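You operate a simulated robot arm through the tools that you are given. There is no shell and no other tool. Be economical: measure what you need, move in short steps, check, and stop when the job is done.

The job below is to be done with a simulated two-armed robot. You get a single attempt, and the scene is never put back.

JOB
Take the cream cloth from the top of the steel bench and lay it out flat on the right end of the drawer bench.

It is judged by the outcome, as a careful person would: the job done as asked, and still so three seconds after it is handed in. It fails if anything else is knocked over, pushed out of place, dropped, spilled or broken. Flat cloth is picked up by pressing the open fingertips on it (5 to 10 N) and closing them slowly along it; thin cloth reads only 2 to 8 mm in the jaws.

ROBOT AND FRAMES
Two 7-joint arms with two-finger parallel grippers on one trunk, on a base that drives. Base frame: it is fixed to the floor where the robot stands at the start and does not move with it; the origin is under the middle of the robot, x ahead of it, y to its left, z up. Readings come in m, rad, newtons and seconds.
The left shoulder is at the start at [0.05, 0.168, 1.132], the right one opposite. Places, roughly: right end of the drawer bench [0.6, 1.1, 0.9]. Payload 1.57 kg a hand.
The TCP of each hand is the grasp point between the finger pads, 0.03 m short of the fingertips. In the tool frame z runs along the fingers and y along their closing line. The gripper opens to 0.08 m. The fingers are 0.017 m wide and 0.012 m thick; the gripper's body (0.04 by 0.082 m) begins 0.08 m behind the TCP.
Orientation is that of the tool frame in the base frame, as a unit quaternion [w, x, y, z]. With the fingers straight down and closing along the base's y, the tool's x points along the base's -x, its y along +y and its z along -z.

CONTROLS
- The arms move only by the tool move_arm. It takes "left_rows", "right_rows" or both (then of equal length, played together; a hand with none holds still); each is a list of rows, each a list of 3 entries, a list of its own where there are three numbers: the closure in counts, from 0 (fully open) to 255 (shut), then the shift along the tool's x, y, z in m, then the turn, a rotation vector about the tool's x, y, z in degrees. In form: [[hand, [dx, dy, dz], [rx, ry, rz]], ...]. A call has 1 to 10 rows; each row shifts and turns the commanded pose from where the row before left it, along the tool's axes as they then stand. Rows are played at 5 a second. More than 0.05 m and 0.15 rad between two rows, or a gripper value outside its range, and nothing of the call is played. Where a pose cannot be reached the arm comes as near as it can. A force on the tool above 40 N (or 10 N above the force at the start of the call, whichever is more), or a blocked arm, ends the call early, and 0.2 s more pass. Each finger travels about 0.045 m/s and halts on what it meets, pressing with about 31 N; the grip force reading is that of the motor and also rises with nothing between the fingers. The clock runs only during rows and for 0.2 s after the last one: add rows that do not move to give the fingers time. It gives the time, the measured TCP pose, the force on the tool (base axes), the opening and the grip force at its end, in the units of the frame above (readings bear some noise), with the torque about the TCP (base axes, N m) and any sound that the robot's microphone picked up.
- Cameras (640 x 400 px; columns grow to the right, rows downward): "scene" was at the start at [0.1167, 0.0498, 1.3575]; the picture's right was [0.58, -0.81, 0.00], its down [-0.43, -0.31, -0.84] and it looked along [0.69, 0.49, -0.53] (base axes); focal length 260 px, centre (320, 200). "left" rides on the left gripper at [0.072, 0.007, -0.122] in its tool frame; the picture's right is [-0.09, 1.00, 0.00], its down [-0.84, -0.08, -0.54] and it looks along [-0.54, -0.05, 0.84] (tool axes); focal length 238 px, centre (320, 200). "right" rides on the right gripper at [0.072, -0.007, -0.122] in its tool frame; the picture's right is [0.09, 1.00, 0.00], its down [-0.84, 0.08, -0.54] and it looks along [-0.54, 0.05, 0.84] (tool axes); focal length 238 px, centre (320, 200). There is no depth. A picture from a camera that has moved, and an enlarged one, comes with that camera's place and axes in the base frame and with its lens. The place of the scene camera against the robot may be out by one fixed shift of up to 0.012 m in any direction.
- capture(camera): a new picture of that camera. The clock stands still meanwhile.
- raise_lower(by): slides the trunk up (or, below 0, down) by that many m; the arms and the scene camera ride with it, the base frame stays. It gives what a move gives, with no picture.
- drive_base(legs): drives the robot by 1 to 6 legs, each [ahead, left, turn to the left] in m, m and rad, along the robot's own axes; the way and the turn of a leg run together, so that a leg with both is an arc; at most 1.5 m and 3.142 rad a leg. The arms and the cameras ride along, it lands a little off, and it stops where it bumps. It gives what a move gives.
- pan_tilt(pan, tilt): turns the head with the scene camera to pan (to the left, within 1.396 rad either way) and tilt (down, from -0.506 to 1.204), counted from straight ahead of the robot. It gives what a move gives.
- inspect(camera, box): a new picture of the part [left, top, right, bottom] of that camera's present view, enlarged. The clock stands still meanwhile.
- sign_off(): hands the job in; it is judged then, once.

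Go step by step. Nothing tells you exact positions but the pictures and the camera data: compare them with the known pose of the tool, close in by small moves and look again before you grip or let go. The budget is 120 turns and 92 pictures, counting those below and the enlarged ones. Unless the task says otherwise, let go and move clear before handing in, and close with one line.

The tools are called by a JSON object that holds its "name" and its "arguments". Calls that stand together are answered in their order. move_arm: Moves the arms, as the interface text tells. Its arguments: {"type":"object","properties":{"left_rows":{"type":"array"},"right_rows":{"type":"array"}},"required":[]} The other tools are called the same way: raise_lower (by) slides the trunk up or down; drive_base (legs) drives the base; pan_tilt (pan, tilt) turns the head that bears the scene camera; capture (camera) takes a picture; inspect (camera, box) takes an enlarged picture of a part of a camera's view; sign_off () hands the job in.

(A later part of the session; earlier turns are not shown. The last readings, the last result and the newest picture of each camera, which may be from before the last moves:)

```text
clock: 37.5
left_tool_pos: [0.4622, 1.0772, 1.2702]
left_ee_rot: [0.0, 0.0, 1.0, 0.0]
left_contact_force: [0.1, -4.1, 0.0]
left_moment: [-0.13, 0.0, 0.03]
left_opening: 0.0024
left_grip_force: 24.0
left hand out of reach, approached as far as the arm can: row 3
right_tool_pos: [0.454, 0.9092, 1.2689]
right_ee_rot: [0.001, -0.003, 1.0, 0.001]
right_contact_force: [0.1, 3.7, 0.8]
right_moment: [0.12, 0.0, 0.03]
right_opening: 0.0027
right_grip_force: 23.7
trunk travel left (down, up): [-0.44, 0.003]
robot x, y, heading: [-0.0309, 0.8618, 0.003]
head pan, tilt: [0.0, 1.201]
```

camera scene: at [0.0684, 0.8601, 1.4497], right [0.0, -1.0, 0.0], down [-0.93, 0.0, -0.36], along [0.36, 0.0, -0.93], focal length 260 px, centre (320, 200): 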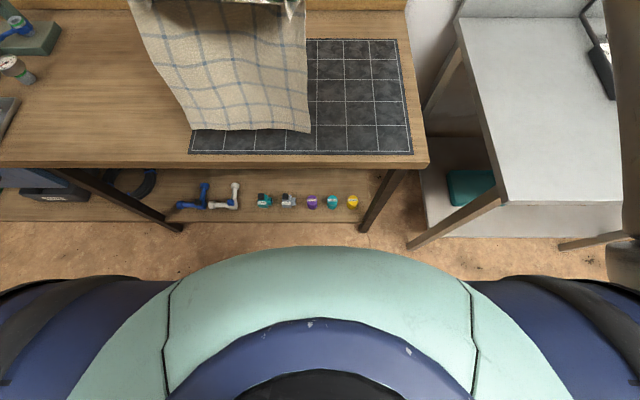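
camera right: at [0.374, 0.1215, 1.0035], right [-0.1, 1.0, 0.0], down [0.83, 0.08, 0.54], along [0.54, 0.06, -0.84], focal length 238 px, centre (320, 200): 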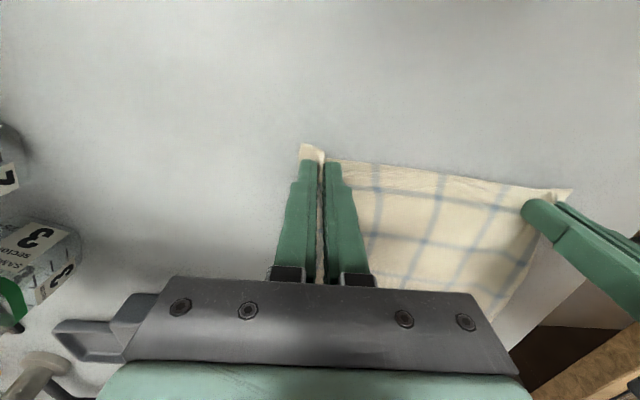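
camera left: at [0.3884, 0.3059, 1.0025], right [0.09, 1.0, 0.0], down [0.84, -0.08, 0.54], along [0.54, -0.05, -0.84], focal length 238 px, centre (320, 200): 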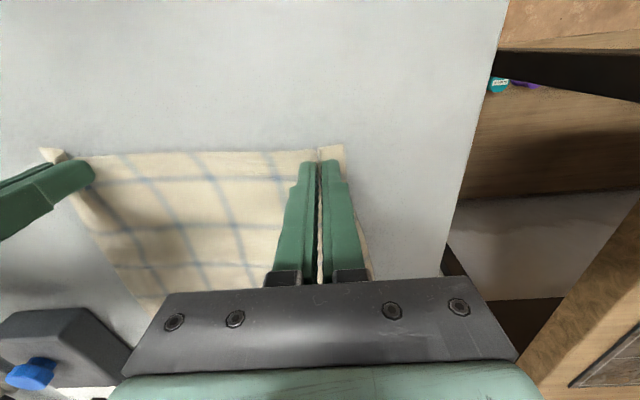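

The left hand is at its limit again, at x_rel≈0.49. I'll tilt both hands so the fingers point forward about 32°, which puts the fingertips farther out for the same wrist position.

{"name": "move_arm", "arguments": {"left_rows": [[255, [0, 0, 0], [0, -8, 0]], [255, [0, 0, 0], [0, -8, 0]], [255, [0, 0, 0], [0, -8, 0]], [255, [0, 0, 0], [0, -8, 0]], [255, [0, 0, 0], [0, 0, 0]]], "right_rows": [[255, [0, 0, 0], [0, -8, 0]], [255, [0, 0, 0], [0, -8, 0]], [255, [0, 0, 0], [0, -8, 0]], [255, [0, 0, 0], [0, -8, 0]], [255, [0, 0, 0], [0, 0, 0]]]}}

{"name": "pan_tilt", "arguments": {"pan": 0, "tilt": 0.8}}

{"name": "capture", "arguments": {"camera": "scene"}}

```text
clock: 38.7
left_tool_pos: [0.463, 1.0755, 1.271]
left_ee_rot: [0.276, 0.001, 0.961, -0.001]
left_contact_force: [-0.2, -6.4, 0.3]
left_moment: [-0.21, 0.01, -0.06]
left_opening: 0.0025
left_grip_force: 24.3
right_tool_pos: [0.4527, 0.9078, 1.2699]
right_ee_rot: [0.277, -0.002, 0.961, 0.001]
right_contact_force: [1.1, 6.7, -0.6]
right_moment: [0.15, 0.0, 0.16]
right_opening: 0.0028
right_grip_force: 23.9
trunk travel left (down, up): [-0.44, 0.003]
robot x, y, heading: [-0.0348, 0.8612, 0.007]
head pan, tilt: [0.0, 1.201]
```

```text
clock: 39.5
left_tool_pos: [0.4629, 1.0776, 1.2712]
left_ee_rot: [0.275, 0.001, 0.961, 0.0]
left_contact_force: [0.6, -7.0, 0.9]
left_moment: [-0.18, 0.03, -0.05]
left_opening: 0.0027
left_grip_force: 23.6
right_tool_pos: [0.4529, 0.9075, 1.2711]
right_ee_rot: [0.275, -0.001, 0.961, 0.001]
right_contact_force: [0.3, 6.9, 0.0]
right_moment: [0.12, -0.01, 0.14]
right_opening: 0.0026
right_grip_force: 24.0
trunk travel left (down, up): [-0.44, 0.003]
robot x, y, heading: [-0.0321, 0.8608, 0.002]
head pan, tilt: [0.0, 0.799]
```

```text
64 pictures are left
camera scene: at [0.0932, 0.8602, 1.4774], right [0.0, -1.0, 0.0], down [-0.72, 0.0, -0.7], along [0.7, 0.0, -0.72], focal length 260 px, centre (320, 200)
```

scene: 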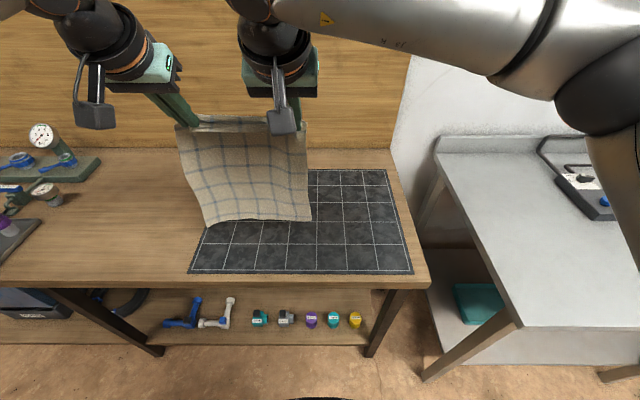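

That works. I'll move the base slightly forward and right, then bring the hands left and forward together.

{"name": "drive_base", "arguments": {"legs": [[0.06, -0.08, 0]]}}

{"name": "move_arm", "arguments": {"left_rows": [[255, [0, 0.02, 0], [0, 0, 0]], [255, [0, 0.02, 0], [0, 0, 0]], [255, [0, 0.02, 0], [0, 0, 0]], [255, [0, 0.02, 0], [0, 0, 0]], [255, [-0.0212, 0, 0.01325], [0, 0, 0]], [255, [-0.0212, 0, 0.01325], [0, 0, 0]], [255, [-0.0212, 0, 0.01325], [0, 0, 0]], [255, [0, 0, 0], [0, 0, 0]]], "right_rows": [[255, [0, 0.02, 0], [0, 0, 0]], [255, [0, 0.02, 0], [0, 0, 0]], [255, [0, 0.02, 0], [0, 0, 0]], [255, [0, 0.02, 0], [0, 0, 0]], [255, [-0.0212, 0, 0.01325], [0, 0, 0]], [255, [-0.0212, 0, 0.01325], [0, 0, 0]], [255, [-0.0212, 0, 0.01325], [0, 0, 0]], [255, [0, 0, 0], [0, 0, 0]]]}}

```text
clock: 40.7
left_tool_pos: [0.522, 0.9972, 1.2707]
left_ee_rot: [0.276, 0.001, 0.961, 0.0]
left_contact_force: [1.1, -6.5, -0.1]
left_moment: [-0.16, 0.01, -0.02]
left_opening: 0.0025
left_grip_force: 23.6
right_tool_pos: [0.5123, 0.8276, 1.2708]
right_ee_rot: [0.276, -0.001, 0.961, 0.001]
right_contact_force: [0.6, 6.1, 0.4]
right_moment: [0.16, 0.02, 0.13]
right_opening: 0.0025
right_grip_force: 23.7
trunk travel left (down, up): [-0.44, 0.003]
robot x, y, heading: [0.0265, 0.7787, 0.002]
head pan, tilt: [0.0, 0.799]
```

```text
clock: 42.5
left_tool_pos: [0.5987, 1.0749, 1.273]
left_ee_rot: [0.277, 0.001, 0.961, -0.001]
left_contact_force: [-1.1, -2.7, 0.3]
left_moment: [-0.04, 0.0, -0.04]
left_opening: 0.0025
left_grip_force: 24.2
right_tool_pos: [0.585, 0.9085, 1.2713]
right_ee_rot: [0.277, -0.002, 0.961, 0.001]
right_contact_force: [0.2, 2.1, 0.4]
right_moment: [0.01, 0.03, 0.0]
right_opening: 0.0026
right_grip_force: 24.5
trunk travel left (down, up): [-0.44, 0.003]
robot x, y, heading: [0.0249, 0.7859, 0.0]
head pan, tilt: [0.0, 0.799]
```

No limits hit. I'll keep going forward in smaller steps.

{"name": "move_arm", "arguments": {"left_rows": [[255, [-0.017, 0, 0.0106], [0, 0, 0]], [255, [-0.017, 0, 0.0106], [0, 0, 0]], [255, [-0.017, 0, 0.0106], [0, 0, 0]], [255, [-0.017, 0, 0.0106], [0, 0, 0]], [255, [0, 0, 0], [0, 0, 0]]], "right_rows": [[255, [-0.017, 0, 0.0106], [0, 0, 0]], [255, [-0.017, 0, 0.0106], [0, 0, 0]], [255, [-0.017, 0, 0.0106], [0, 0, 0]], [255, [-0.017, 0, 0.0106], [0, 0, 0]], [255, [0, 0, 0], [0, 0, 0]]]}}

{"name": "capture", "arguments": {"camera": "scene"}}

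```text
clock: 43.7
left_tool_pos: [0.6746, 1.0724, 1.2698]
left_ee_rot: [0.274, 0.004, 0.962, -0.006]
left_contact_force: [-8.0, -23.9, 1.3]
left_moment: [-0.75, 0.25, -0.15]
left_opening: 0.0031
left_grip_force: 24.1
right_tool_pos: [0.6089, 0.9004, 1.2729]
right_ee_rot: [0.277, -0.004, 0.961, 0.005]
right_contact_force: [8.7, 23.9, -1.2]
right_moment: [0.63, -0.2, 0.46]
right_opening: 0.0035
right_grip_force: 24.1
right hand out of reach, approached as far as the arm can: row 1, 2, 3, 4
trunk travel left (down, up): [-0.44, 0.003]
robot x, y, heading: [0.0296, 0.7824, 0.009]
head pan, tilt: [0.0, 0.799]
```

```text
63 pictures are left
camera scene: at [0.1511, 0.7811, 1.4775], right [0.0, -1.0, 0.0], down [-0.72, 0.0, -0.7], along [0.7, 0.0, -0.72], focal length 260 px, centre (320, 200)
```

scene: 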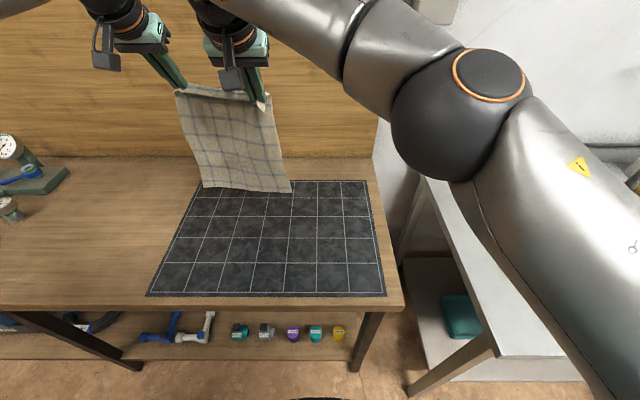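

The right hand hit its limit first and the cloth is twisted under tension. I'll bring the left hand back level, re-centre the base, then add tilt for more reach.

{"name": "move_arm", "arguments": {"left_rows": [[255, [0.017, 0, -0.0106], [0, 0, 0]], [255, [0.017, 0, -0.0106], [0, 0, 0]], [255, [0.015, -0.001, -0.0094], [0, 0, 0]], [255, [0, 0, 0], [0, 0, 0]]], "right_rows": [[255, [0, 0, 0], [0, 0, 0]], [255, [0, 0, 0], [0, 0, 0]], [255, [0, 0, 0], [0, 0, 0]], [255, [0, 0, 0], [0, 0, 0]]]}}

{"name": "pan_tilt", "arguments": {"pan": 0, "tilt": 1.2}}

{"name": "capture", "arguments": {"camera": "scene"}}

```text
clock: 44.7
left_tool_pos: [0.6181, 1.0756, 1.2726]
left_ee_rot: [0.275, 0.002, 0.961, -0.002]
left_contact_force: [1.4, -16.4, 0.5]
left_moment: [-0.56, -0.04, -0.13]
left_opening: 0.0026
left_grip_force: 24.1
right_tool_pos: [0.6096, 0.8979, 1.2723]
right_ee_rot: [0.276, -0.002, 0.961, 0.002]
right_contact_force: [0.4, 16.2, -1.3]
right_moment: [0.47, 0.0, 0.38]
right_opening: 0.0032
right_grip_force: 24.5
trunk travel left (down, up): [-0.44, 0.003]
robot x, y, heading: [0.0302, 0.7833, -0.001]
head pan, tilt: [0.0, 0.799]
```

```text
clock: 45.5
left_tool_pos: [0.6172, 1.0764, 1.2727]
left_ee_rot: [0.276, 0.001, 0.961, -0.002]
left_contact_force: [0.2, -16.9, -0.1]
left_moment: [-0.55, -0.04, -0.11]
left_opening: 0.0025
left_grip_force: 24.2
right_tool_pos: [0.6083, 0.8987, 1.2731]
right_ee_rot: [0.276, -0.002, 0.961, 0.002]
right_contact_force: [-0.6, 17.0, -0.6]
right_moment: [0.45, 0.03, 0.41]
right_opening: 0.0034
right_grip_force: 24.5
trunk travel left (down, up): [-0.44, 0.003]
robot x, y, heading: [0.0251, 0.7872, 0.006]
head pan, tilt: [0.0, 1.201]
```

```text
62 pictures are left
camera scene: at [0.1269, 0.7812, 1.4497], right [0.0, -1.0, 0.0], down [-0.93, 0.0, -0.36], along [0.36, 0.0, -0.93], focal length 260 px, centre (320, 200)
```

scene: 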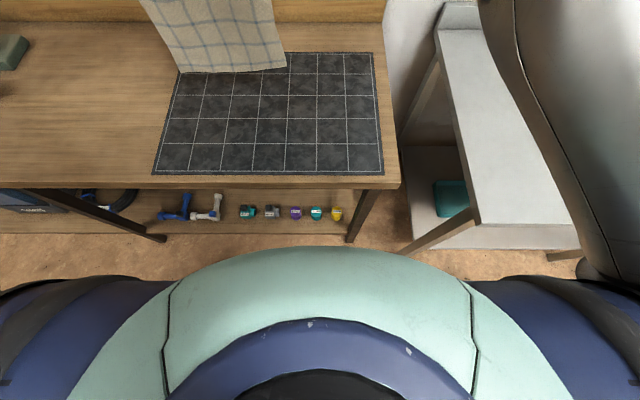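

The green shell in view is the chest, so the base has a bit more room. I'll move ahead 4 cm and left 5 cm, then ease the tension and tilt further.

{"name": "drive_base", "arguments": {"legs": [[0.04, 0.05, 0]]}}

{"name": "move_arm", "arguments": {"left_rows": [[255, [0, -0.025, 0], [0, 0, 0]], [255, [0, -0.027, 0], [0, 0, 0]], [255, [0, -0.003, 0], [0, -8, 0]], [255, [0, 0, 0], [0, -8, 0]], [255, [0, 0, 0], [0, 0, 0]]], "right_rows": [[255, [0, -0.022, 0], [0, 0, 0]], [255, [0, -0.023, 0], [0, 0, 0]], [255, [0, 0.002, 0], [0, -8, 0]], [255, [0, 0, 0], [0, -8, 0]], [255, [0, 0, 0], [0, 0, 0]]]}}

```text
clock: 46.5
left_tool_pos: [0.66, 1.1262, 1.2717]
left_ee_rot: [0.275, 0.002, 0.961, -0.002]
left_contact_force: [1.1, -17.1, 1.3]
left_moment: [-0.54, -0.02, -0.14]
left_opening: 0.0025
left_grip_force: 24.2
right_tool_pos: [0.6516, 0.9496, 1.2711]
right_ee_rot: [0.276, -0.002, 0.961, 0.002]
right_contact_force: [-0.3, 17.1, -0.1]
right_moment: [0.42, 0.04, 0.35]
right_opening: 0.0035
right_grip_force: 24.4
trunk travel left (down, up): [-0.44, 0.003]
robot x, y, heading: [0.0699, 0.8327, -0.002]
head pan, tilt: [0.0, 1.201]
```

```text
clock: 47.7
left_tool_pos: [0.6593, 1.0726, 1.2714]
left_ee_rot: [0.407, 0.002, 0.913, -0.002]
left_contact_force: [0.4, -1.1, 0.7]
left_moment: [-0.06, -0.01, -0.01]
left_opening: 0.0025
left_grip_force: 23.9
right_tool_pos: [0.6516, 0.9054, 1.2724]
right_ee_rot: [0.409, 0.0, 0.913, 0.002]
right_contact_force: [0.8, 2.7, -1.5]
right_moment: [0.01, 0.0, 0.04]
right_opening: 0.0025
right_grip_force: 23.6
trunk travel left (down, up): [-0.44, 0.003]
robot x, y, heading: [0.0682, 0.8356, 0.003]
head pan, tilt: [0.0, 1.201]
```

Tilt is now 48° with little tension. I'll advance in 1.5 cm steps.

{"name": "move_arm", "arguments": {"left_rows": [[255, [-0.01, 0, 0.0111], [0, 0, 0]], [255, [-0.01, 0, 0.0111], [0, 0, 0]], [255, [-0.01, 0, 0.0111], [0, 0, 0]], [255, [0, 0, 0], [0, 0, 0]]], "right_rows": [[255, [-0.01, 0, 0.0111], [0, 0, 0]], [255, [-0.01, 0, 0.0111], [0, 0, 0]], [255, [-0.01, 0, 0.0111], [0, 0, 0]], [255, [0, 0, 0], [0, 0, 0]]]}}

{"name": "pan_tilt", "arguments": {"pan": 0, "tilt": 0.8}}

{"name": "capture", "arguments": {"camera": "scene"}}

```text
clock: 48.7
left_tool_pos: [0.703, 1.0702, 1.2727]
left_ee_rot: [0.406, 0.001, 0.914, -0.001]
left_contact_force: [-0.9, -1.9, -0.4]
left_moment: [-0.01, -0.02, -0.03]
left_opening: 0.0023
left_grip_force: 23.8
right_tool_pos: [0.6952, 0.9038, 1.2714]
right_ee_rot: [0.408, -0.001, 0.913, 0.002]
right_contact_force: [0.0, 1.1, -0.1]
right_moment: [0.02, -0.01, 0.05]
right_opening: 0.0025
right_grip_force: 24.3
trunk travel left (down, up): [-0.44, 0.003]
robot x, y, heading: [0.072, 0.8334, 0.001]
head pan, tilt: [0.0, 1.201]
```

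```text
clock: 49.6
left_tool_pos: [0.7031, 1.0691, 1.2723]
left_ee_rot: [0.407, 0.002, 0.913, -0.002]
left_contact_force: [1.2, -0.8, 0.5]
left_moment: [-0.04, 0.01, -0.01]
left_opening: 0.0023
left_grip_force: 23.6
right_tool_pos: [0.6952, 0.9043, 1.2711]
right_ee_rot: [0.408, -0.001, 0.913, 0.002]
right_contact_force: [0.7, 0.7, 0.1]
right_moment: [0.03, -0.02, 0.06]
right_opening: 0.0024
right_grip_force: 24.7
trunk travel left (down, up): [-0.44, 0.003]
robot x, y, heading: [0.0663, 0.8308, 0.008]
head pan, tilt: [0.0, 0.799]
```

```text
61 pictures are left
camera scene: at [0.1927, 0.832, 1.4774], right [0.0, -1.0, 0.0], down [-0.72, 0.0, -0.7], along [0.7, 0.0, -0.72], focal length 260 px, centre (320, 200)
```

scene: 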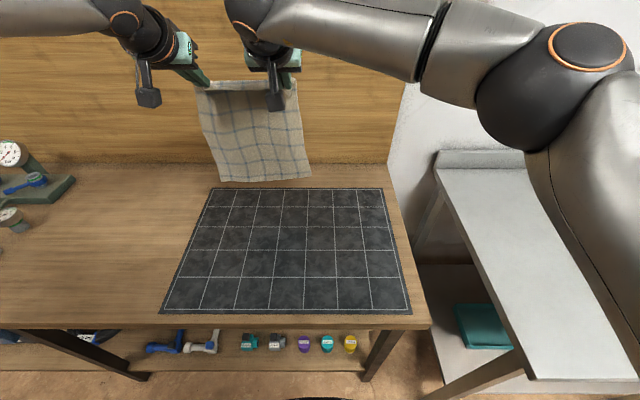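

Reached without limits, fingertips at about x≈0.72. I'll take one more small advance, then lower until the hem touches.

{"name": "move_arm", "arguments": {"left_rows": [[255, [-0.0084, 0, 0.0093], [0, 0, 0]], [255, [-0.0084, 0, 0.0093], [0, 0, 0]], [255, [0, 0, 0], [0, 0, 0]]], "right_rows": [[255, [-0.0084, 0, 0.0093], [0, 0, 0]], [255, [-0.0084, 0, 0.0093], [0, 0, 0]], [255, [0, 0, 0], [0, 0, 0]]]}}

```text
clock: 50.4
left_tool_pos: [0.7277, 1.0702, 1.2748]
left_ee_rot: [0.407, 0.003, 0.913, -0.003]
left_contact_force: [-0.1, -1.9, 0.9]
left_moment: [-0.07, 0.03, 0.01]
left_opening: 0.0023
left_grip_force: 23.9
right_tool_pos: [0.72, 0.904, 1.2713]
right_ee_rot: [0.407, -0.002, 0.913, 0.003]
right_contact_force: [-0.7, 1.9, -0.9]
right_moment: [0.05, 0.06, 0.04]
right_opening: 0.0024
right_grip_force: 23.7
trunk travel left (down, up): [-0.44, 0.003]
robot x, y, heading: [0.0665, 0.8299, 0.001]
head pan, tilt: [0.0, 0.799]
```

I'll lower the trunk until the hem just reaches the mat.

{"name": "raise_lower", "arguments": {"by": -0.055}}

{"name": "capture", "arguments": {"camera": "scene"}}

```text
clock: 51.4
left_tool_pos: [0.7278, 1.0701, 1.2184]
left_ee_rot: [0.407, 0.002, 0.913, -0.002]
left_contact_force: [0.2, -1.7, 0.1]
left_moment: [-0.07, 0.0, -0.02]
left_opening: 0.0021
left_grip_force: 23.7
right_tool_pos: [0.7189, 0.9051, 1.2166]
right_ee_rot: [0.408, -0.001, 0.913, 0.002]
right_contact_force: [-0.4, 1.6, 0.0]
right_moment: [0.02, -0.01, 0.01]
right_opening: 0.0025
right_grip_force: 23.8
trunk travel left (down, up): [-0.385, 0.058]
robot x, y, heading: [0.0687, 0.8344, 0.005]
head pan, tilt: [0.0, 0.799]
```

```text
60 pictures are left
camera scene: at [0.1925, 0.832, 1.4225], right [0.0, -1.0, 0.0], down [-0.72, 0.0, -0.7], along [0.7, 0.0, -0.72], focal length 260 px, centre (320, 200)
```

scene: 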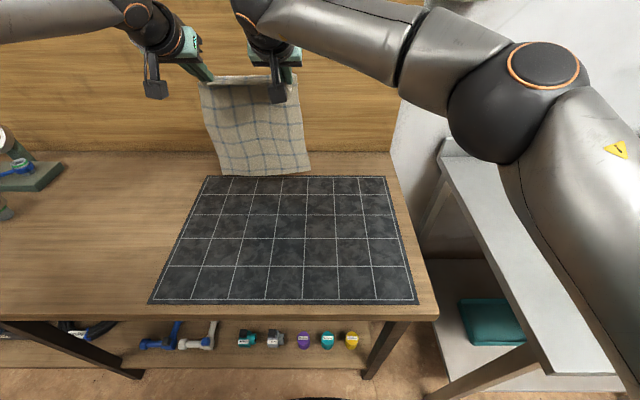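

The hem appears to be still above the mat. I'll lower a bit more and check.

{"name": "raise_lower", "arguments": {"by": -0.05}}

{"name": "inspect", "arguments": {"camera": "scene", "box": [120, 40, 440, 240]}}

```text
clock: 52.3
left_tool_pos: [0.7283, 1.0701, 1.1703]
left_ee_rot: [0.407, 0.001, 0.913, -0.002]
left_contact_force: [1.1, -1.4, -0.7]
left_moment: [-0.06, 0.0, -0.04]
left_opening: 0.0025
left_grip_force: 24.2
right_tool_pos: [0.7186, 0.9035, 1.1673]
right_ee_rot: [0.408, -0.001, 0.913, 0.003]
right_contact_force: [-0.2, 1.4, -0.1]
right_moment: [-0.02, 0.0, 0.04]
right_opening: 0.0024
right_grip_force: 23.5
trunk travel left (down, up): [-0.335, 0.108]
robot x, y, heading: [0.069, 0.8338, 0.0]
head pan, tilt: [0.0, 0.799]
```

```text
2.00 times, centred on (280, 140) of scene
camera zoom: at [0.1925, 0.832, 1.3725], right [0.0, -1.0, 0.0], down [-0.72, 0.0, -0.7], along [0.7, 0.0, -0.72], focal length 520 px, centre (400, 320)
```

zoom: 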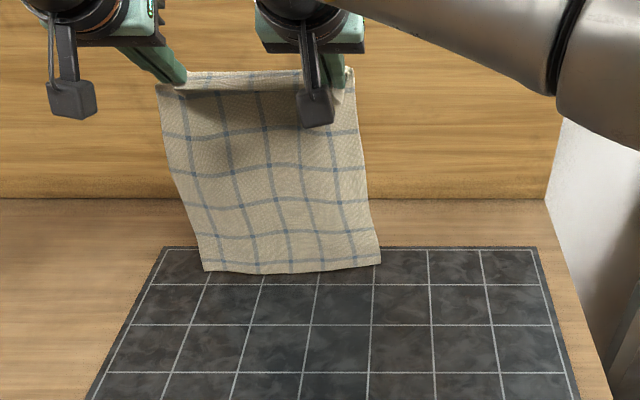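

The cloth is roughly 0.26 m square and its hem hangs about 3–4 cm above the mat. I'll lower it to touch, then lay it down by pulling back and down diagonally.

{"name": "raise_lower", "arguments": {"by": -0.035}}

{"name": "inspect", "arguments": {"camera": "scene", "box": [120, 40, 440, 240]}}

```text
clock: 53.1
left_tool_pos: [0.7272, 1.07, 1.135]
left_ee_rot: [0.407, 0.001, 0.914, -0.001]
left_contact_force: [0.0, -1.4, 0.5]
left_moment: [-0.02, 0.05, -0.04]
left_opening: 0.0022
left_grip_force: 23.1
right_tool_pos: [0.719, 0.9049, 1.1322]
right_ee_rot: [0.408, -0.001, 0.913, 0.002]
right_contact_force: [-0.5, 1.7, 0.6]
right_moment: [0.05, 0.05, 0.05]
right_opening: 0.0022
right_grip_force: 23.7
trunk travel left (down, up): [-0.3, 0.143]
robot x, y, heading: [0.0694, 0.8342, -0.001]
head pan, tilt: [0.0, 0.799]
```

```text
2.00 times, centred on (280, 140) of scene
camera zoom: at [0.1925, 0.832, 1.3374], right [0.0, -1.0, 0.0], down [-0.72, 0.0, -0.7], along [0.7, 0.0, -0.72], focal length 520 px, centre (400, 320)
```

zoom: 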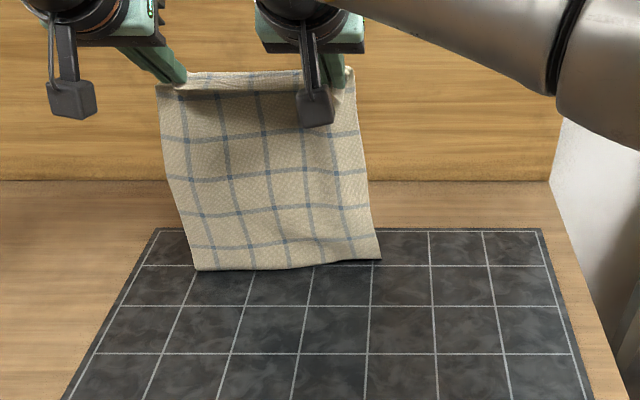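

The hem is just about touching. I'll start the lay: back and down 2 cm a row.

{"name": "move_arm", "arguments": {"left_rows": [[255, [0.0074, 0, 0.0067], [0, 0, 0]], [255, [0.0282, 0, -0.0015], [0, 0, 0]], [255, [0.0282, 0, -0.0015], [0, 0, 0]], [255, [0.0282, 0, -0.0015], [0, 0, 0]], [255, [0.0282, 0, -0.0015], [0, 0, 0]], [255, [0, 0, 0], [0, 0, 0]]], "right_rows": [[255, [0.0074, 0, 0.0067], [0, 0, 0]], [255, [0.0282, 0, -0.0015], [0, 0, 0]], [255, [0.0282, 0, -0.0015], [0, 0, 0]], [255, [0.0282, 0, -0.0015], [0, 0, 0]], [255, [0.0282, 0, -0.0015], [0, 0, 0]], [255, [0, 0, 0], [0, 0, 0]]]}}

{"name": "capture", "arguments": {"camera": "scene"}}

```text
clock: 54.5
left_tool_pos: [0.6461, 1.0713, 1.0468]
left_ee_rot: [0.407, 0.002, 0.913, -0.003]
left_contact_force: [-0.4, -4.6, 0.7]
left_moment: [-0.09, -0.02, -0.04]
left_opening: 0.0024
left_grip_force: 23.5
right_tool_pos: [0.6396, 0.9053, 1.0409]
right_ee_rot: [0.407, -0.001, 0.913, 0.003]
right_contact_force: [0.3, 5.2, 1.4]
right_moment: [0.07, 0.0, 0.14]
right_opening: 0.0026
right_grip_force: 23.5
trunk travel left (down, up): [-0.3, 0.143]
robot x, y, heading: [0.0661, 0.8359, 0.004]
head pan, tilt: [0.0, 0.799]
```

```text
57 pictures are left
camera scene: at [0.1928, 0.832, 1.3374], right [0.0, -1.0, 0.0], down [-0.72, 0.0, -0.7], along [0.7, 0.0, -0.72], focal length 260 px, centre (320, 200)
```

scene: 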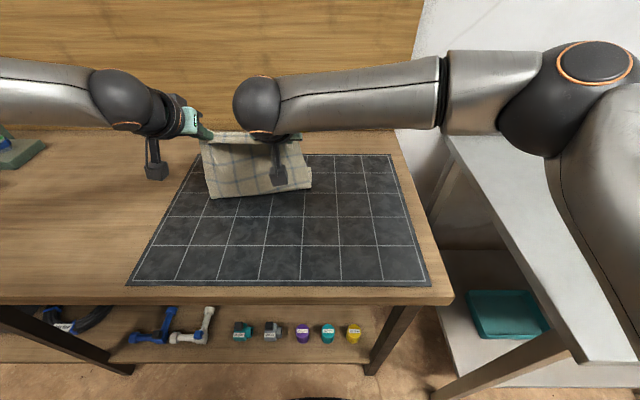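

The hem is on the mat under the hands and the laid part is behind. I'll continue down and back while reducing the tilt.

{"name": "move_arm", "arguments": {"left_rows": [[255, [0.0282, 0, -0.0015], [0, 8, 0]], [255, [0.0282, 0, 0.0025], [0, 8, 0]], [255, [0.0276, 0, 0.0064], [0, 8, 0]], [255, [0.0264, 0, 0.0101], [0, 0, 0]], [255, [0.0264, 0, 0.0101], [0, 0, 0]], [255, [0, 0, 0], [0, 0, 0]]], "right_rows": [[255, [0.0282, 0, -0.0015], [0, 8, 0]], [255, [0.0282, 0, 0.0025], [0, 8, 0]], [255, [0.0276, 0, 0.0064], [0, 8, 0]], [255, [0.0264, 0, 0.0101], [0, 0, 0]], [255, [0.0264, 0, 0.0101], [0, 0, 0]], [255, [0, 0, 0], [0, 0, 0]]]}}

{"name": "capture", "arguments": {"camera": "scene"}}

{"name": "capture", "arguments": {"camera": "left"}}

{"name": "capture", "arguments": {"camera": "right"}}

```text
clock: 55.9
left_tool_pos: [0.5478, 1.0704, 0.9452]
left_ee_rot: [0.208, 0.001, 0.978, -0.001]
left_contact_force: [0.3, -1.2, 0.5]
left_moment: [-0.02, 0.01, -0.02]
left_opening: 0.0028
left_grip_force: 24.2
right_tool_pos: [0.5388, 0.9045, 0.9397]
right_ee_rot: [0.209, -0.001, 0.978, 0.002]
right_contact_force: [0.3, 1.2, 0.4]
right_moment: [0.0, 0.01, 0.01]
right_opening: 0.0023
right_grip_force: 24.0
trunk travel left (down, up): [-0.3, 0.143]
robot x, y, heading: [0.0675, 0.8363, -0.0]
head pan, tilt: [0.0, 0.799]
```

```text
56 pictures are left
camera scene: at [0.1928, 0.832, 1.3374], right [0.0, -1.0, 0.0], down [-0.72, 0.0, -0.7], along [0.7, 0.0, -0.72], focal length 260 px, centre (320, 200)
```

scene: 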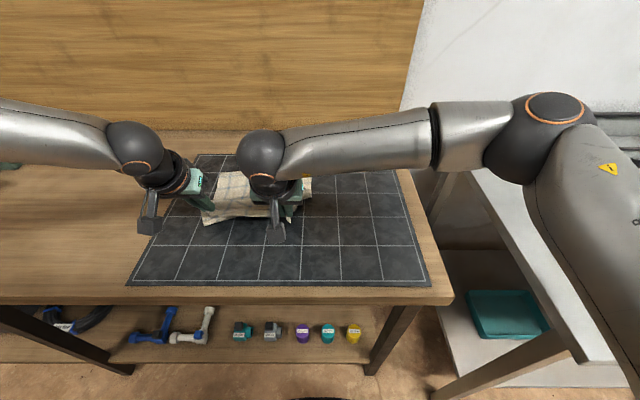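

```text
55 pictures are left
camera left: at [0.433, 1.0769, 1.0266], right [0.09, 1.0, 0.03], down [0.54, -0.08, 0.84], along [0.83, -0.06, -0.55], focal length 238 px, centre (320, 200)
```

left: 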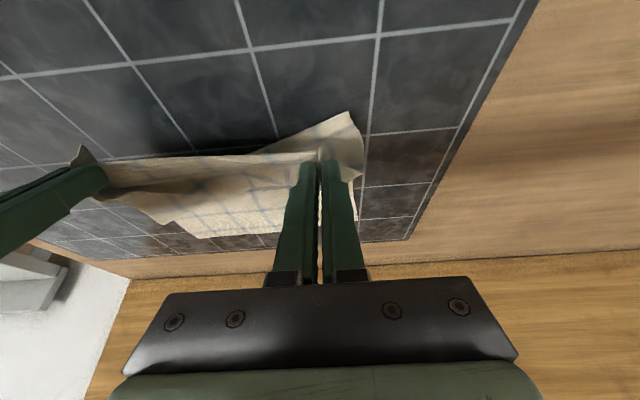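

```text
54 pictures are left
camera right: at [0.4244, 0.898, 1.0221], right [-0.09, 1.0, -0.03], down [0.54, 0.08, 0.84], along [0.84, 0.06, -0.55], focal length 238 px, centre (320, 200)
```

right: 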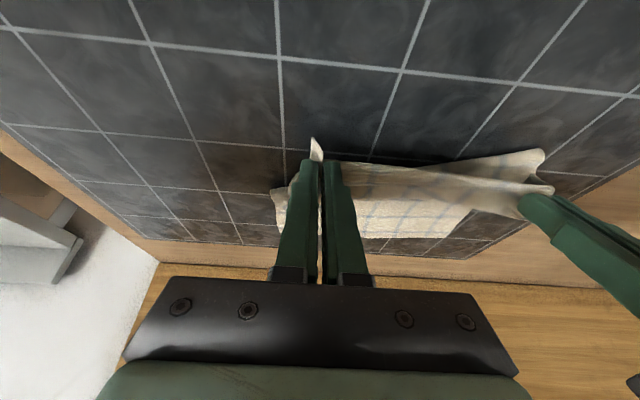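

The lay is going well, with the far hem at about x≈0.74. I'll keep pulling back while coming nearly down to the mat.

{"name": "move_arm", "arguments": {"left_rows": [[255, [0.0237, 0, 0.004], [0, 0, 0]], [255, [0.0237, 0, 0.004], [0, 0, 0]], [255, [0.0237, 0, 0.004], [0, 0, 0]], [255, [0, 0, 0], [0, 0, 0]]], "right_rows": [[255, [0.0237, 0, 0.004], [0, 0, 0]], [255, [0.0237, 0, 0.004], [0, 0, 0]], [255, [0.0237, 0, 0.004], [0, 0, 0]], [255, [0, 0, 0], [0, 0, 0]]]}}

{"name": "capture", "arguments": {"camera": "scene"}}

{"name": "capture", "arguments": {"camera": "left"}}

{"name": "capture", "arguments": {"camera": "right"}}

```text
clock: 56.9
left_tool_pos: [0.4864, 1.0699, 0.9046]
left_ee_rot: [0.208, 0.002, 0.978, -0.003]
left_contact_force: [0.0, -1.2, 0.4]
left_moment: [-0.04, 0.0, 0.0]
left_opening: 0.0024
left_grip_force: 23.8
right_tool_pos: [0.4798, 0.9046, 0.8992]
right_ee_rot: [0.209, -0.002, 0.978, 0.002]
right_contact_force: [-0.2, 2.4, 0.9]
right_moment: [0.08, -0.03, 0.03]
right_opening: 0.0025
right_grip_force: 23.7
trunk travel left (down, up): [-0.3, 0.143]
robot x, y, heading: [0.0718, 0.8355, 0.001]
head pan, tilt: [0.0, 0.799]
```

```text
53 pictures are left
camera scene: at [0.1927, 0.832, 1.3374], right [0.0, -1.0, 0.0], down [-0.72, 0.0, -0.7], along [0.7, 0.0, -0.72], focal length 260 px, centre (320, 200)
```

scene: 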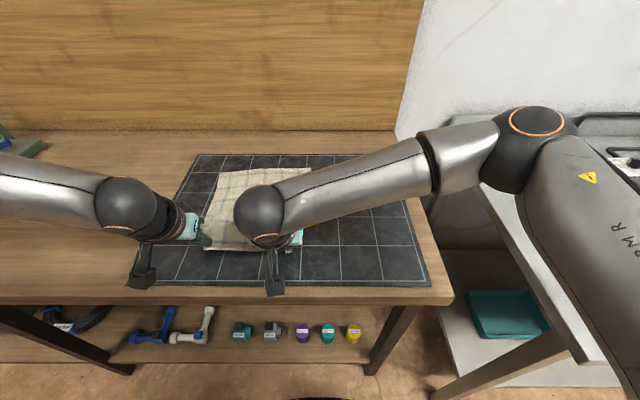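

```text
52 pictures are left
camera left: at [0.372, 1.0772, 0.9872], right [0.09, 1.0, 0.03], down [0.54, -0.08, 0.84], along [0.83, -0.06, -0.55], focal length 238 px, centre (320, 200)
```

left: 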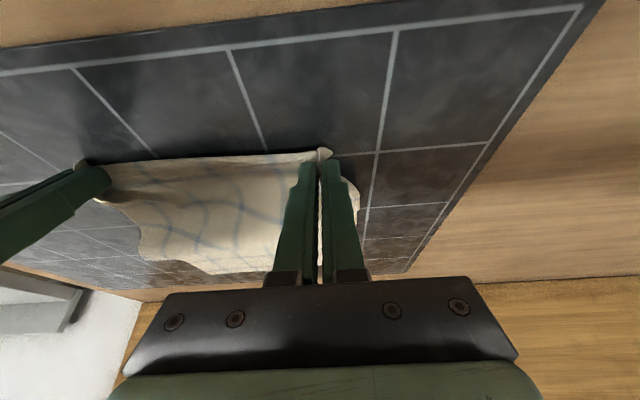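

```text
51 pictures are left
camera right: at [0.3665, 0.8977, 0.9816], right [-0.09, 1.0, -0.03], down [0.54, 0.08, 0.84], along [0.84, 0.05, -0.55], focal length 238 px, centre (320, 200)
```

right: 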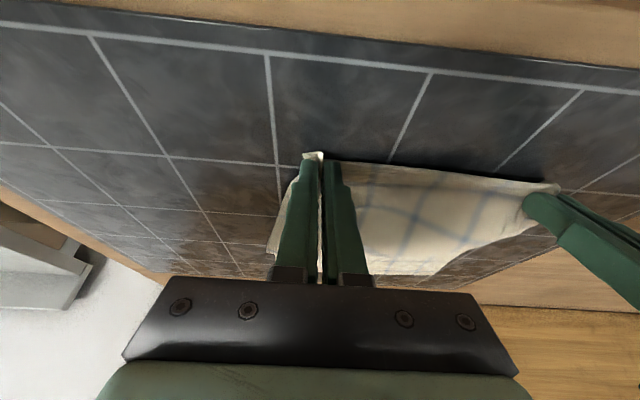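

Almost flat now. I'll pull back slightly to take up slack and approach the surface, watching the force.

{"name": "move_arm", "arguments": {"left_rows": [[255, [0.0104, 0, -0.0005], [0, 0, 0]], [255, [0.0104, 0, -0.0005], [0, 0, 0]], [255, [0, 0, 0], [0, 0, 0]]], "right_rows": [[255, [0.0104, 0, -0.0013], [0, 0, 0]], [255, [0.0104, 0, -0.0013], [0, 0, 0]], [255, [0, 0, 0], [0, 0, 0]]]}}

{"name": "capture", "arguments": {"camera": "left"}}

{"name": "capture", "arguments": {"camera": "right"}}

```text
clock: 57.7
left_tool_pos: [0.469, 1.0703, 0.898]
left_ee_rot: [0.208, 0.002, 0.978, -0.002]
left_contact_force: [-0.2, -1.4, -0.2]
left_moment: [-0.02, -0.01, -0.02]
left_opening: 0.0024
left_grip_force: 23.9
right_tool_pos: [0.4614, 0.9061, 0.895]
right_ee_rot: [0.211, 0.0, 0.978, 0.002]
right_contact_force: [5.7, 0.2, 8.2]
right_moment: [-0.01, -0.2, -0.01]
right_opening: 0.0025
right_grip_force: 23.9
trunk travel left (down, up): [-0.3, 0.143]
robot x, y, heading: [0.0692, 0.8335, 0.001]
head pan, tilt: [0.0, 0.799]
```

```text
50 pictures are left
camera left: at [0.3523, 1.0767, 0.9801], right [0.09, 1.0, 0.04], down [0.54, -0.08, 0.84], along [0.83, -0.06, -0.55], focal length 238 px, centre (320, 200)
```

left: 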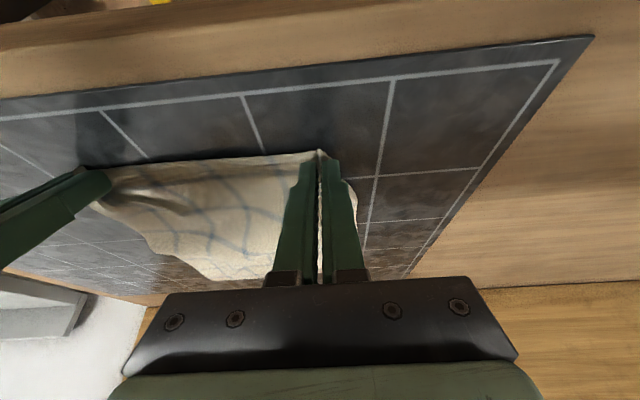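

```text
49 pictures are left
camera right: at [0.3468, 0.8988, 0.977], right [-0.09, 1.0, -0.03], down [0.54, 0.08, 0.84], along [0.84, 0.05, -0.54], focal length 238 px, centre (320, 200)
```

right: 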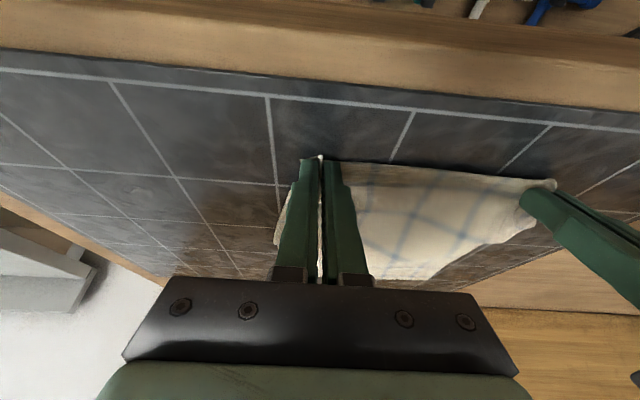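

The right hand is touching at z≈0.868. I'll lift it 2 mm, pull back 1.5 cm more, and spread the hands a few millimetres to smooth the near edge.

{"name": "move_arm", "arguments": {"left_rows": [[255, [0, 0.004, 0], [0, 0, 0]], [255, [0.0072, 0, -0.0021], [0, 0, 0]], [255, [0.0073, 0, -0.0022], [0, 0, 0]], [255, [0, 0, 0], [0, 0, 0]]], "right_rows": [[255, [-0.0008, -0.004, -0.0018], [0, 0, 0]], [255, [0.0069, 0, -0.003], [0, 0, 0]], [255, [0.0069, 0, -0.003], [0, 0, 0]], [255, [0, 0, 0], [0, 0, 0]]]}}

{"name": "capture", "arguments": {"camera": "scene"}}

{"name": "capture", "arguments": {"camera": "left"}}

{"name": "capture", "arguments": {"camera": "right"}}

```text
clock: 58.7
left_tool_pos: [0.4524, 1.0741, 0.8968]
left_ee_rot: [0.207, 0.002, 0.978, -0.002]
left_contact_force: [1.6, -8.9, 1.3]
left_moment: [-0.29, -0.06, 0.01]
left_opening: 0.0021
left_grip_force: 23.6
right_tool_pos: [0.4453, 0.9022, 0.8973]
right_ee_rot: [0.209, -0.003, 0.978, 0.003]
right_contact_force: [-0.3, 8.9, -0.7]
right_moment: [0.25, 0.0, 0.17]
right_opening: 0.0028
right_grip_force: 24.1
trunk travel left (down, up): [-0.3, 0.143]
robot x, y, heading: [0.0671, 0.8348, 0.008]
head pan, tilt: [0.0, 0.799]
```

```text
48 pictures are left
camera scene: at [0.1927, 0.832, 1.3374], right [0.0, -1.0, 0.0], down [-0.72, 0.0, -0.7], along [0.7, 0.0, -0.72], focal length 260 px, centre (320, 200)
```

scene: 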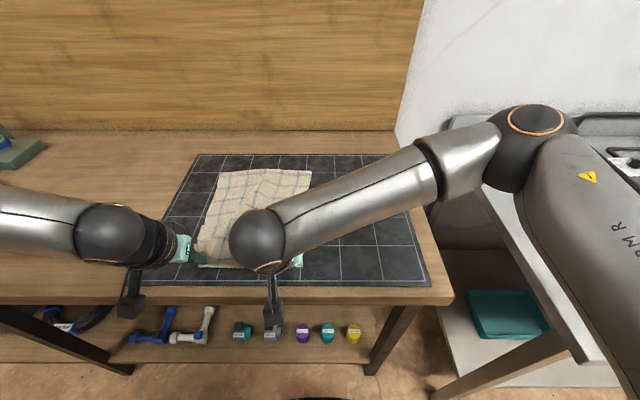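

```text
47 pictures are left
camera left: at [0.337, 1.0803, 0.9776], right [0.09, 1.0, 0.03], down [0.54, -0.08, 0.84], along [0.83, -0.06, -0.55], focal length 238 px, centre (320, 200)
```

left: 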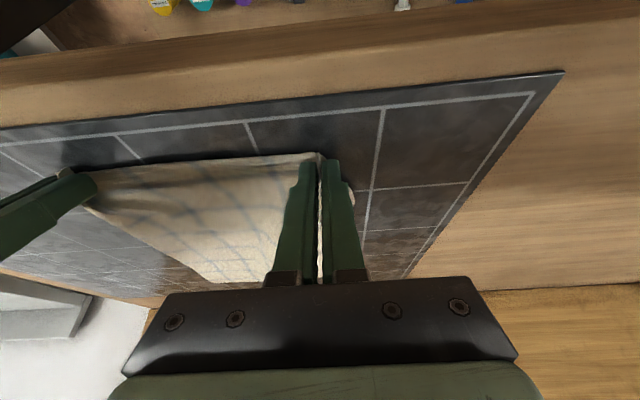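

```text
46 pictures are left
camera right: at [0.3298, 0.8946, 0.9793], right [-0.09, 1.0, -0.03], down [0.54, 0.08, 0.84], along [0.84, 0.06, -0.55], focal length 238 px, centre (320, 200)
```

right: 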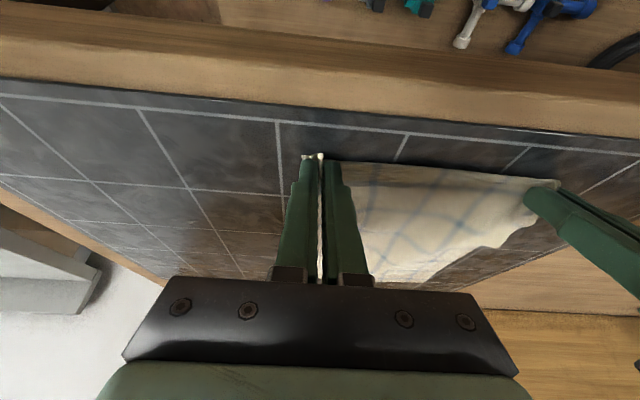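

It lies nearly flat with the near edge at x≈0.46. I'll lower both tips to light contact, as at the pickup, so that opening slowly will spread the gathers again.

{"name": "move_arm", "arguments": {"left_rows": [[255, [0.0008, 0, 0.0018], [0, 0, 0]], [255, [0.0003, 0, 0.0007], [0, 0, 0]], [255, [0, 0, 0], [0, 0, 0]]], "right_rows": [[255, [0.0008, 0, 0.0018], [0, 0, 0]], [255, [0.0003, 0, 0.0007], [0, 0, 0]], [255, [0, 0, 0], [0, 0, 0]]]}}

```text
clock: 59.5
left_tool_pos: [0.4528, 1.0732, 0.8939]
left_ee_rot: [0.21, 0.003, 0.978, -0.002]
left_contact_force: [-7.7, -9.7, 25.2]
left_moment: [-0.33, 0.12, -0.03]
left_opening: 0.0025
left_grip_force: 23.5
right_tool_pos: [0.4442, 0.9009, 0.8962]
right_ee_rot: [0.209, -0.002, 0.978, 0.003]
right_contact_force: [0.2, 11.6, 1.0]
right_moment: [0.3, -0.01, 0.19]
right_opening: 0.0026
right_grip_force: 24.3
trunk travel left (down, up): [-0.3, 0.143]
robot x, y, heading: [0.0704, 0.8342, 0.006]
head pan, tilt: [0.0, 0.799]
```

Left presses a bit hard and right isn't quite down, so I'll adjust each.

{"name": "move_arm", "arguments": {"left_rows": [[255, [-0.0006, 0, -0.0013], [0, 0, 0]], [255, [0, 0, 0], [0, 0, 0]]], "right_rows": [[255, [0.0006, 0, 0.0014], [0, 0, 0]], [255, [0, 0, 0], [0, 0, 0]]]}}

```text
clock: 60.1
left_tool_pos: [0.4528, 1.074, 0.8962]
left_ee_rot: [0.21, 0.002, 0.978, -0.002]
left_contact_force: [1.7, -12.2, 10.2]
left_moment: [-0.38, -0.07, -0.03]
left_opening: 0.0021
left_grip_force: 23.8
right_tool_pos: [0.4441, 0.9016, 0.8946]
right_ee_rot: [0.21, -0.003, 0.978, 0.004]
right_contact_force: [-4.7, 10.6, 14.8]
right_moment: [0.25, 0.07, 0.16]
right_opening: 0.0026
right_grip_force: 24.1
trunk travel left (down, up): [-0.3, 0.143]
robot x, y, heading: [0.0668, 0.8326, 0.001]
head pan, tilt: [0.0, 0.799]
```

Both are at about 10–15 N. I'll ease up slightly and open slowly, letting the gathers spread.

{"name": "move_arm", "arguments": {"left_rows": [[235, [-0.0002, 0, -0.0003], [0, 0, 0]], [218, [0, 0, 0], [0, 0, 0]], [200, [0, 0, 0], [0, 0, 0]], [182, [0, 0, 0], [0, 0, 0]], [164, [0, 0, 0], [0, 0, 0]], [146, [0, 0, 0], [0, 0, 0]], [128, [0, 0, 0], [0, 0, 0]], [110, [0, 0, 0], [0, 0, 0]], [92, [0, 0, 0], [0, 0, 0]], [92, [0, 0, 0], [0, 0, 0]]], "right_rows": [[235, [-0.0004, 0, -0.0007], [0, 0, 0]], [218, [0, 0, 0], [0, 0, 0]], [200, [0, 0, 0], [0, 0, 0]], [182, [0, 0, 0], [0, 0, 0]], [164, [0, 0, 0], [0, 0, 0]], [146, [0, 0, 0], [0, 0, 0]], [128, [0, 0, 0], [0, 0, 0]], [110, [0, 0, 0], [0, 0, 0]], [92, [0, 0, 0], [0, 0, 0]], [92, [0, 0, 0], [0, 0, 0]]]}}

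{"name": "capture", "arguments": {"camera": "left"}}

{"name": "capture", "arguments": {"camera": "right"}}

```text
clock: 62.3
left_tool_pos: [0.4532, 1.0756, 0.8951]
left_ee_rot: [0.208, 0.001, 0.978, -0.001]
left_contact_force: [-1.8, 8.5, 14.9]
left_moment: [-0.17, 0.0, -0.03]
left_opening: 0.044
left_grip_force: 0.0
right_tool_pos: [0.4459, 0.9015, 0.8946]
right_ee_rot: [0.21, -0.003, 0.978, 0.002]
right_contact_force: [1.0, 8.3, 14.0]
right_moment: [-0.06, -0.14, 0.09]
right_opening: 0.0438
right_grip_force: 0.1
trunk travel left (down, up): [-0.3, 0.143]
robot x, y, heading: [0.0701, 0.8322, -0.002]
head pan, tilt: [0.0, 0.799]
```

```text
45 pictures are left
camera left: at [0.3369, 1.0821, 0.9764], right [0.09, 1.0, 0.04], down [0.54, -0.08, 0.84], along [0.84, -0.05, -0.55], focal length 238 px, centre (320, 200)
```

left: 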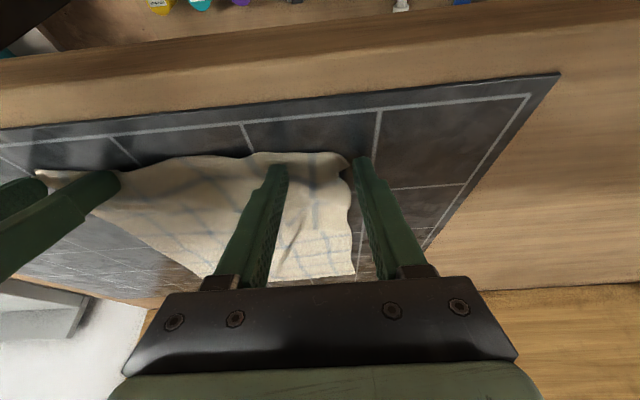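

```text
44 pictures are left
camera right: at [0.3296, 0.8942, 0.9768], right [-0.09, 1.0, -0.03], down [0.54, 0.08, 0.84], along [0.84, 0.06, -0.54], focal length 238 px, centre (320, 200)
```

right: 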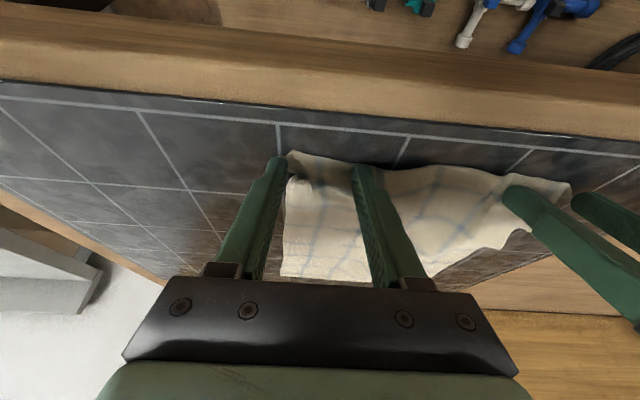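

Both hands have let go, with a small ripple between them. I'll lift straight up and look.

{"name": "move_arm", "arguments": {"left_rows": [[92, [-0.008, 0, -0.018], [0, 0, 0]], [92, [-0.016, 0, -0.0366], [0, 0, 0]], [92, [-0.016, 0, -0.0366], [0, 0, 0]], [92, [-0.01, 0.03, -0.0366], [0, 0, 0]], [92, [0, 0.045, 0], [0, 0, 0]], [92, [0, 0.045, 0], [0, 0, 0]]], "right_rows": [[92, [-0.008, 0, -0.018], [0, 0, 0]], [92, [-0.016, 0, -0.0366], [0, 0, 0]], [92, [-0.016, 0, -0.0366], [0, 0, 0]], [92, [-0.01, -0.03, -0.0366], [0, 0, 0]], [92, [0, -0.045, 0], [0, 0, 0]], [92, [0, -0.045, 0], [0, 0, 0]]]}}

{"name": "capture", "arguments": {"camera": "scene"}}

```text
clock: 63.7
left_tool_pos: [0.4459, 1.1943, 1.0299]
left_ee_rot: [0.207, 0.002, 0.978, -0.001]
left_contact_force: [-0.9, -0.2, 0.4]
left_moment: [-0.01, 0.01, -0.01]
left_opening: 0.0512
left_grip_force: 0.1
right_tool_pos: [0.4417, 0.7812, 1.0314]
right_ee_rot: [0.209, -0.002, 0.978, 0.002]
right_contact_force: [0.0, 0.5, -0.4]
right_moment: [0.03, 0.01, -0.02]
right_opening: 0.0512
right_grip_force: 0.0
trunk travel left (down, up): [-0.3, 0.143]
robot x, y, heading: [0.0654, 0.8316, 0.004]
head pan, tilt: [0.0, 0.799]
```

```text
43 pictures are left
camera scene: at [0.1925, 0.832, 1.3375], right [0.0, -1.0, 0.0], down [-0.72, 0.0, -0.7], along [0.7, 0.0, -0.72], focal length 260 px, centre (320, 200)
```

scene: 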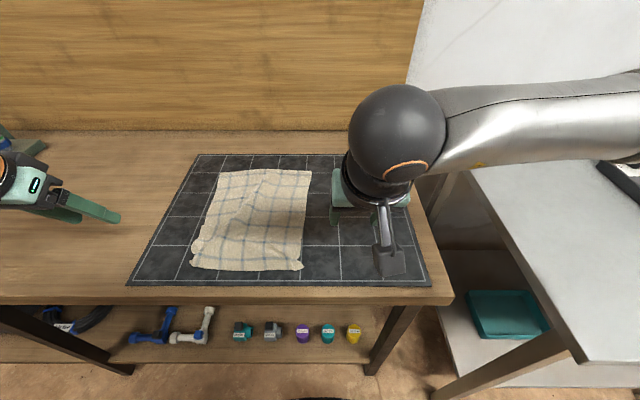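

{"name": "inspect", "arguments": {"camera": "scene", "box": [160, 140, 352, 290]}}

```text
2.67 times, centred on (256, 215) of scene
camera zoom: at [0.1925, 0.832, 1.3375], right [0.0, -1.0, 0.0], down [-0.72, 0.0, -0.7], along [0.7, 0.0, -0.72], focal length 693 px, centre (491, 160)
```

zoom: 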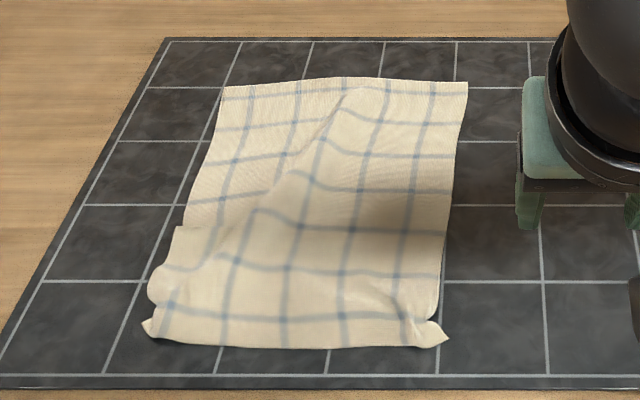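

The cloth lies across the mat at x≈0.46–0.76, y≈0.86–1.11, but a diagonal ridge remains and the near edge is about 3 cm gathered. I'll close the fingers, press near each front corner, and smooth outward.

{"name": "move_arm", "arguments": {"left_rows": [[255, [0, -0.045, 0], [0, 0, 0]], [255, [0, -0.045, 0], [0, 0, 0]], [255, [0, -0.044, 0], [0, 0, 0]], [255, [0.003, 0, 0.041], [0, 0, 0]], [255, [0.003, 0, 0.041], [0, 0, 0]], [255, [0.004, 0, 0.039], [0, 0, 0]], [255, [0, 0, 0], [0, 0, 0]]], "right_rows": [[255, [0, 0.04, 0], [0, 0, 0]], [255, [0, 0.04, 0], [0, 0, 0]], [255, [0, 0.04, 0], [0, 0, 0]], [255, [0.002, 0, 0.042], [0, 0, 0]], [255, [0.002, 0, 0.042], [0, 0, 0]], [255, [0.002, 0, 0.039], [0, 0, 0]], [255, [0, 0, 0], [0, 0, 0]]]}}

{"name": "capture", "arguments": {"camera": "left"}}

{"name": "capture", "arguments": {"camera": "right"}}

```text
clock: 65.3
left_tool_pos: [0.4864, 1.0584, 0.9178]
left_ee_rot: [0.208, 0.002, 0.978, -0.002]
left_contact_force: [-0.6, 0.8, -0.2]
left_moment: [0.0, 0.02, 0.03]
left_opening: 0.0
left_grip_force: 21.3
right_tool_pos: [0.4832, 0.9035, 0.9169]
right_ee_rot: [0.209, -0.002, 0.978, 0.002]
right_contact_force: [-1.1, 0.4, -0.1]
right_moment: [0.0, 0.01, 0.03]
right_opening: 0.0001
right_grip_force: 21.3
trunk travel left (down, up): [-0.3, 0.143]
robot x, y, heading: [0.0684, 0.8333, 0.001]
head pan, tilt: [0.0, 0.799]
```

```text
41 pictures are left
camera left: at [0.3711, 1.0654, 0.999], right [0.09, 1.0, 0.03], down [0.54, -0.08, 0.84], along [0.83, -0.06, -0.55], focal length 238 px, centre (320, 200)
```

left: 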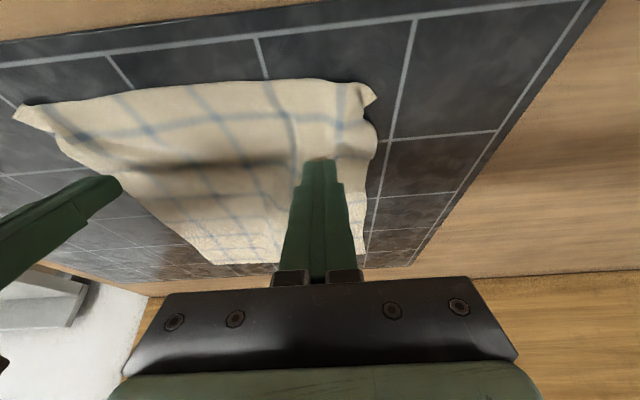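

```text
40 pictures are left
camera right: at [0.3691, 0.8959, 0.9987], right [-0.09, 1.0, -0.03], down [0.54, 0.08, 0.84], along [0.84, 0.06, -0.55], focal length 238 px, centre (320, 200)
```

right: 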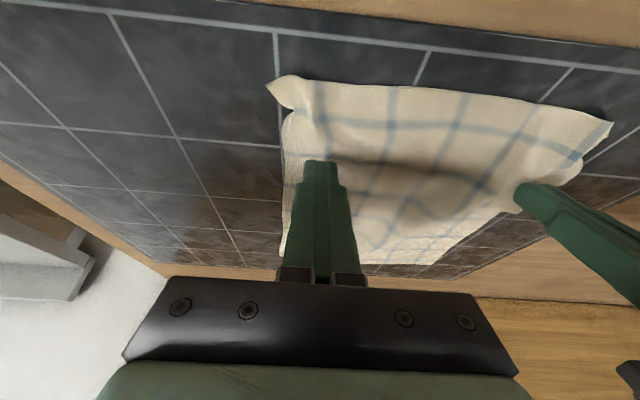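

Both fingers hover over good spots near the front corners. I'll press down gently.

{"name": "move_arm", "arguments": {"left_rows": [[255, [0.004, 0, 0.009], [0, 0, 0]], [255, [0.0041, 0, 0.0092], [0, 0, 0]], [255, [0.0008, 0, 0.0018], [0, 0, 0]], [255, [0, 0, 0], [0, 0, 0]]], "right_rows": [[255, [0.004, 0, 0.009], [0, 0, 0]], [255, [0.0041, 0, 0.0092], [0, 0, 0]], [255, [0.0008, 0, 0.0018], [0, 0, 0]], [255, [0, 0, 0], [0, 0, 0]]]}}

```text
clock: 66.3
left_tool_pos: [0.4868, 1.0599, 0.8959]
left_ee_rot: [0.209, 0.002, 0.978, -0.001]
left_contact_force: [-0.7, 0.5, 0.5]
left_moment: [0.0, 0.01, 0.01]
left_opening: 0.0
left_grip_force: 21.3
right_tool_pos: [0.4831, 0.9024, 0.8954]
right_ee_rot: [0.21, -0.001, 0.978, 0.002]
right_contact_force: [0.1, -1.2, 8.6]
right_moment: [-0.05, -0.05, -0.01]
right_opening: 0.0
right_grip_force: 21.0
trunk travel left (down, up): [-0.3, 0.143]
robot x, y, heading: [0.0688, 0.832, 0.003]
head pan, tilt: [0.0, 0.799]
```

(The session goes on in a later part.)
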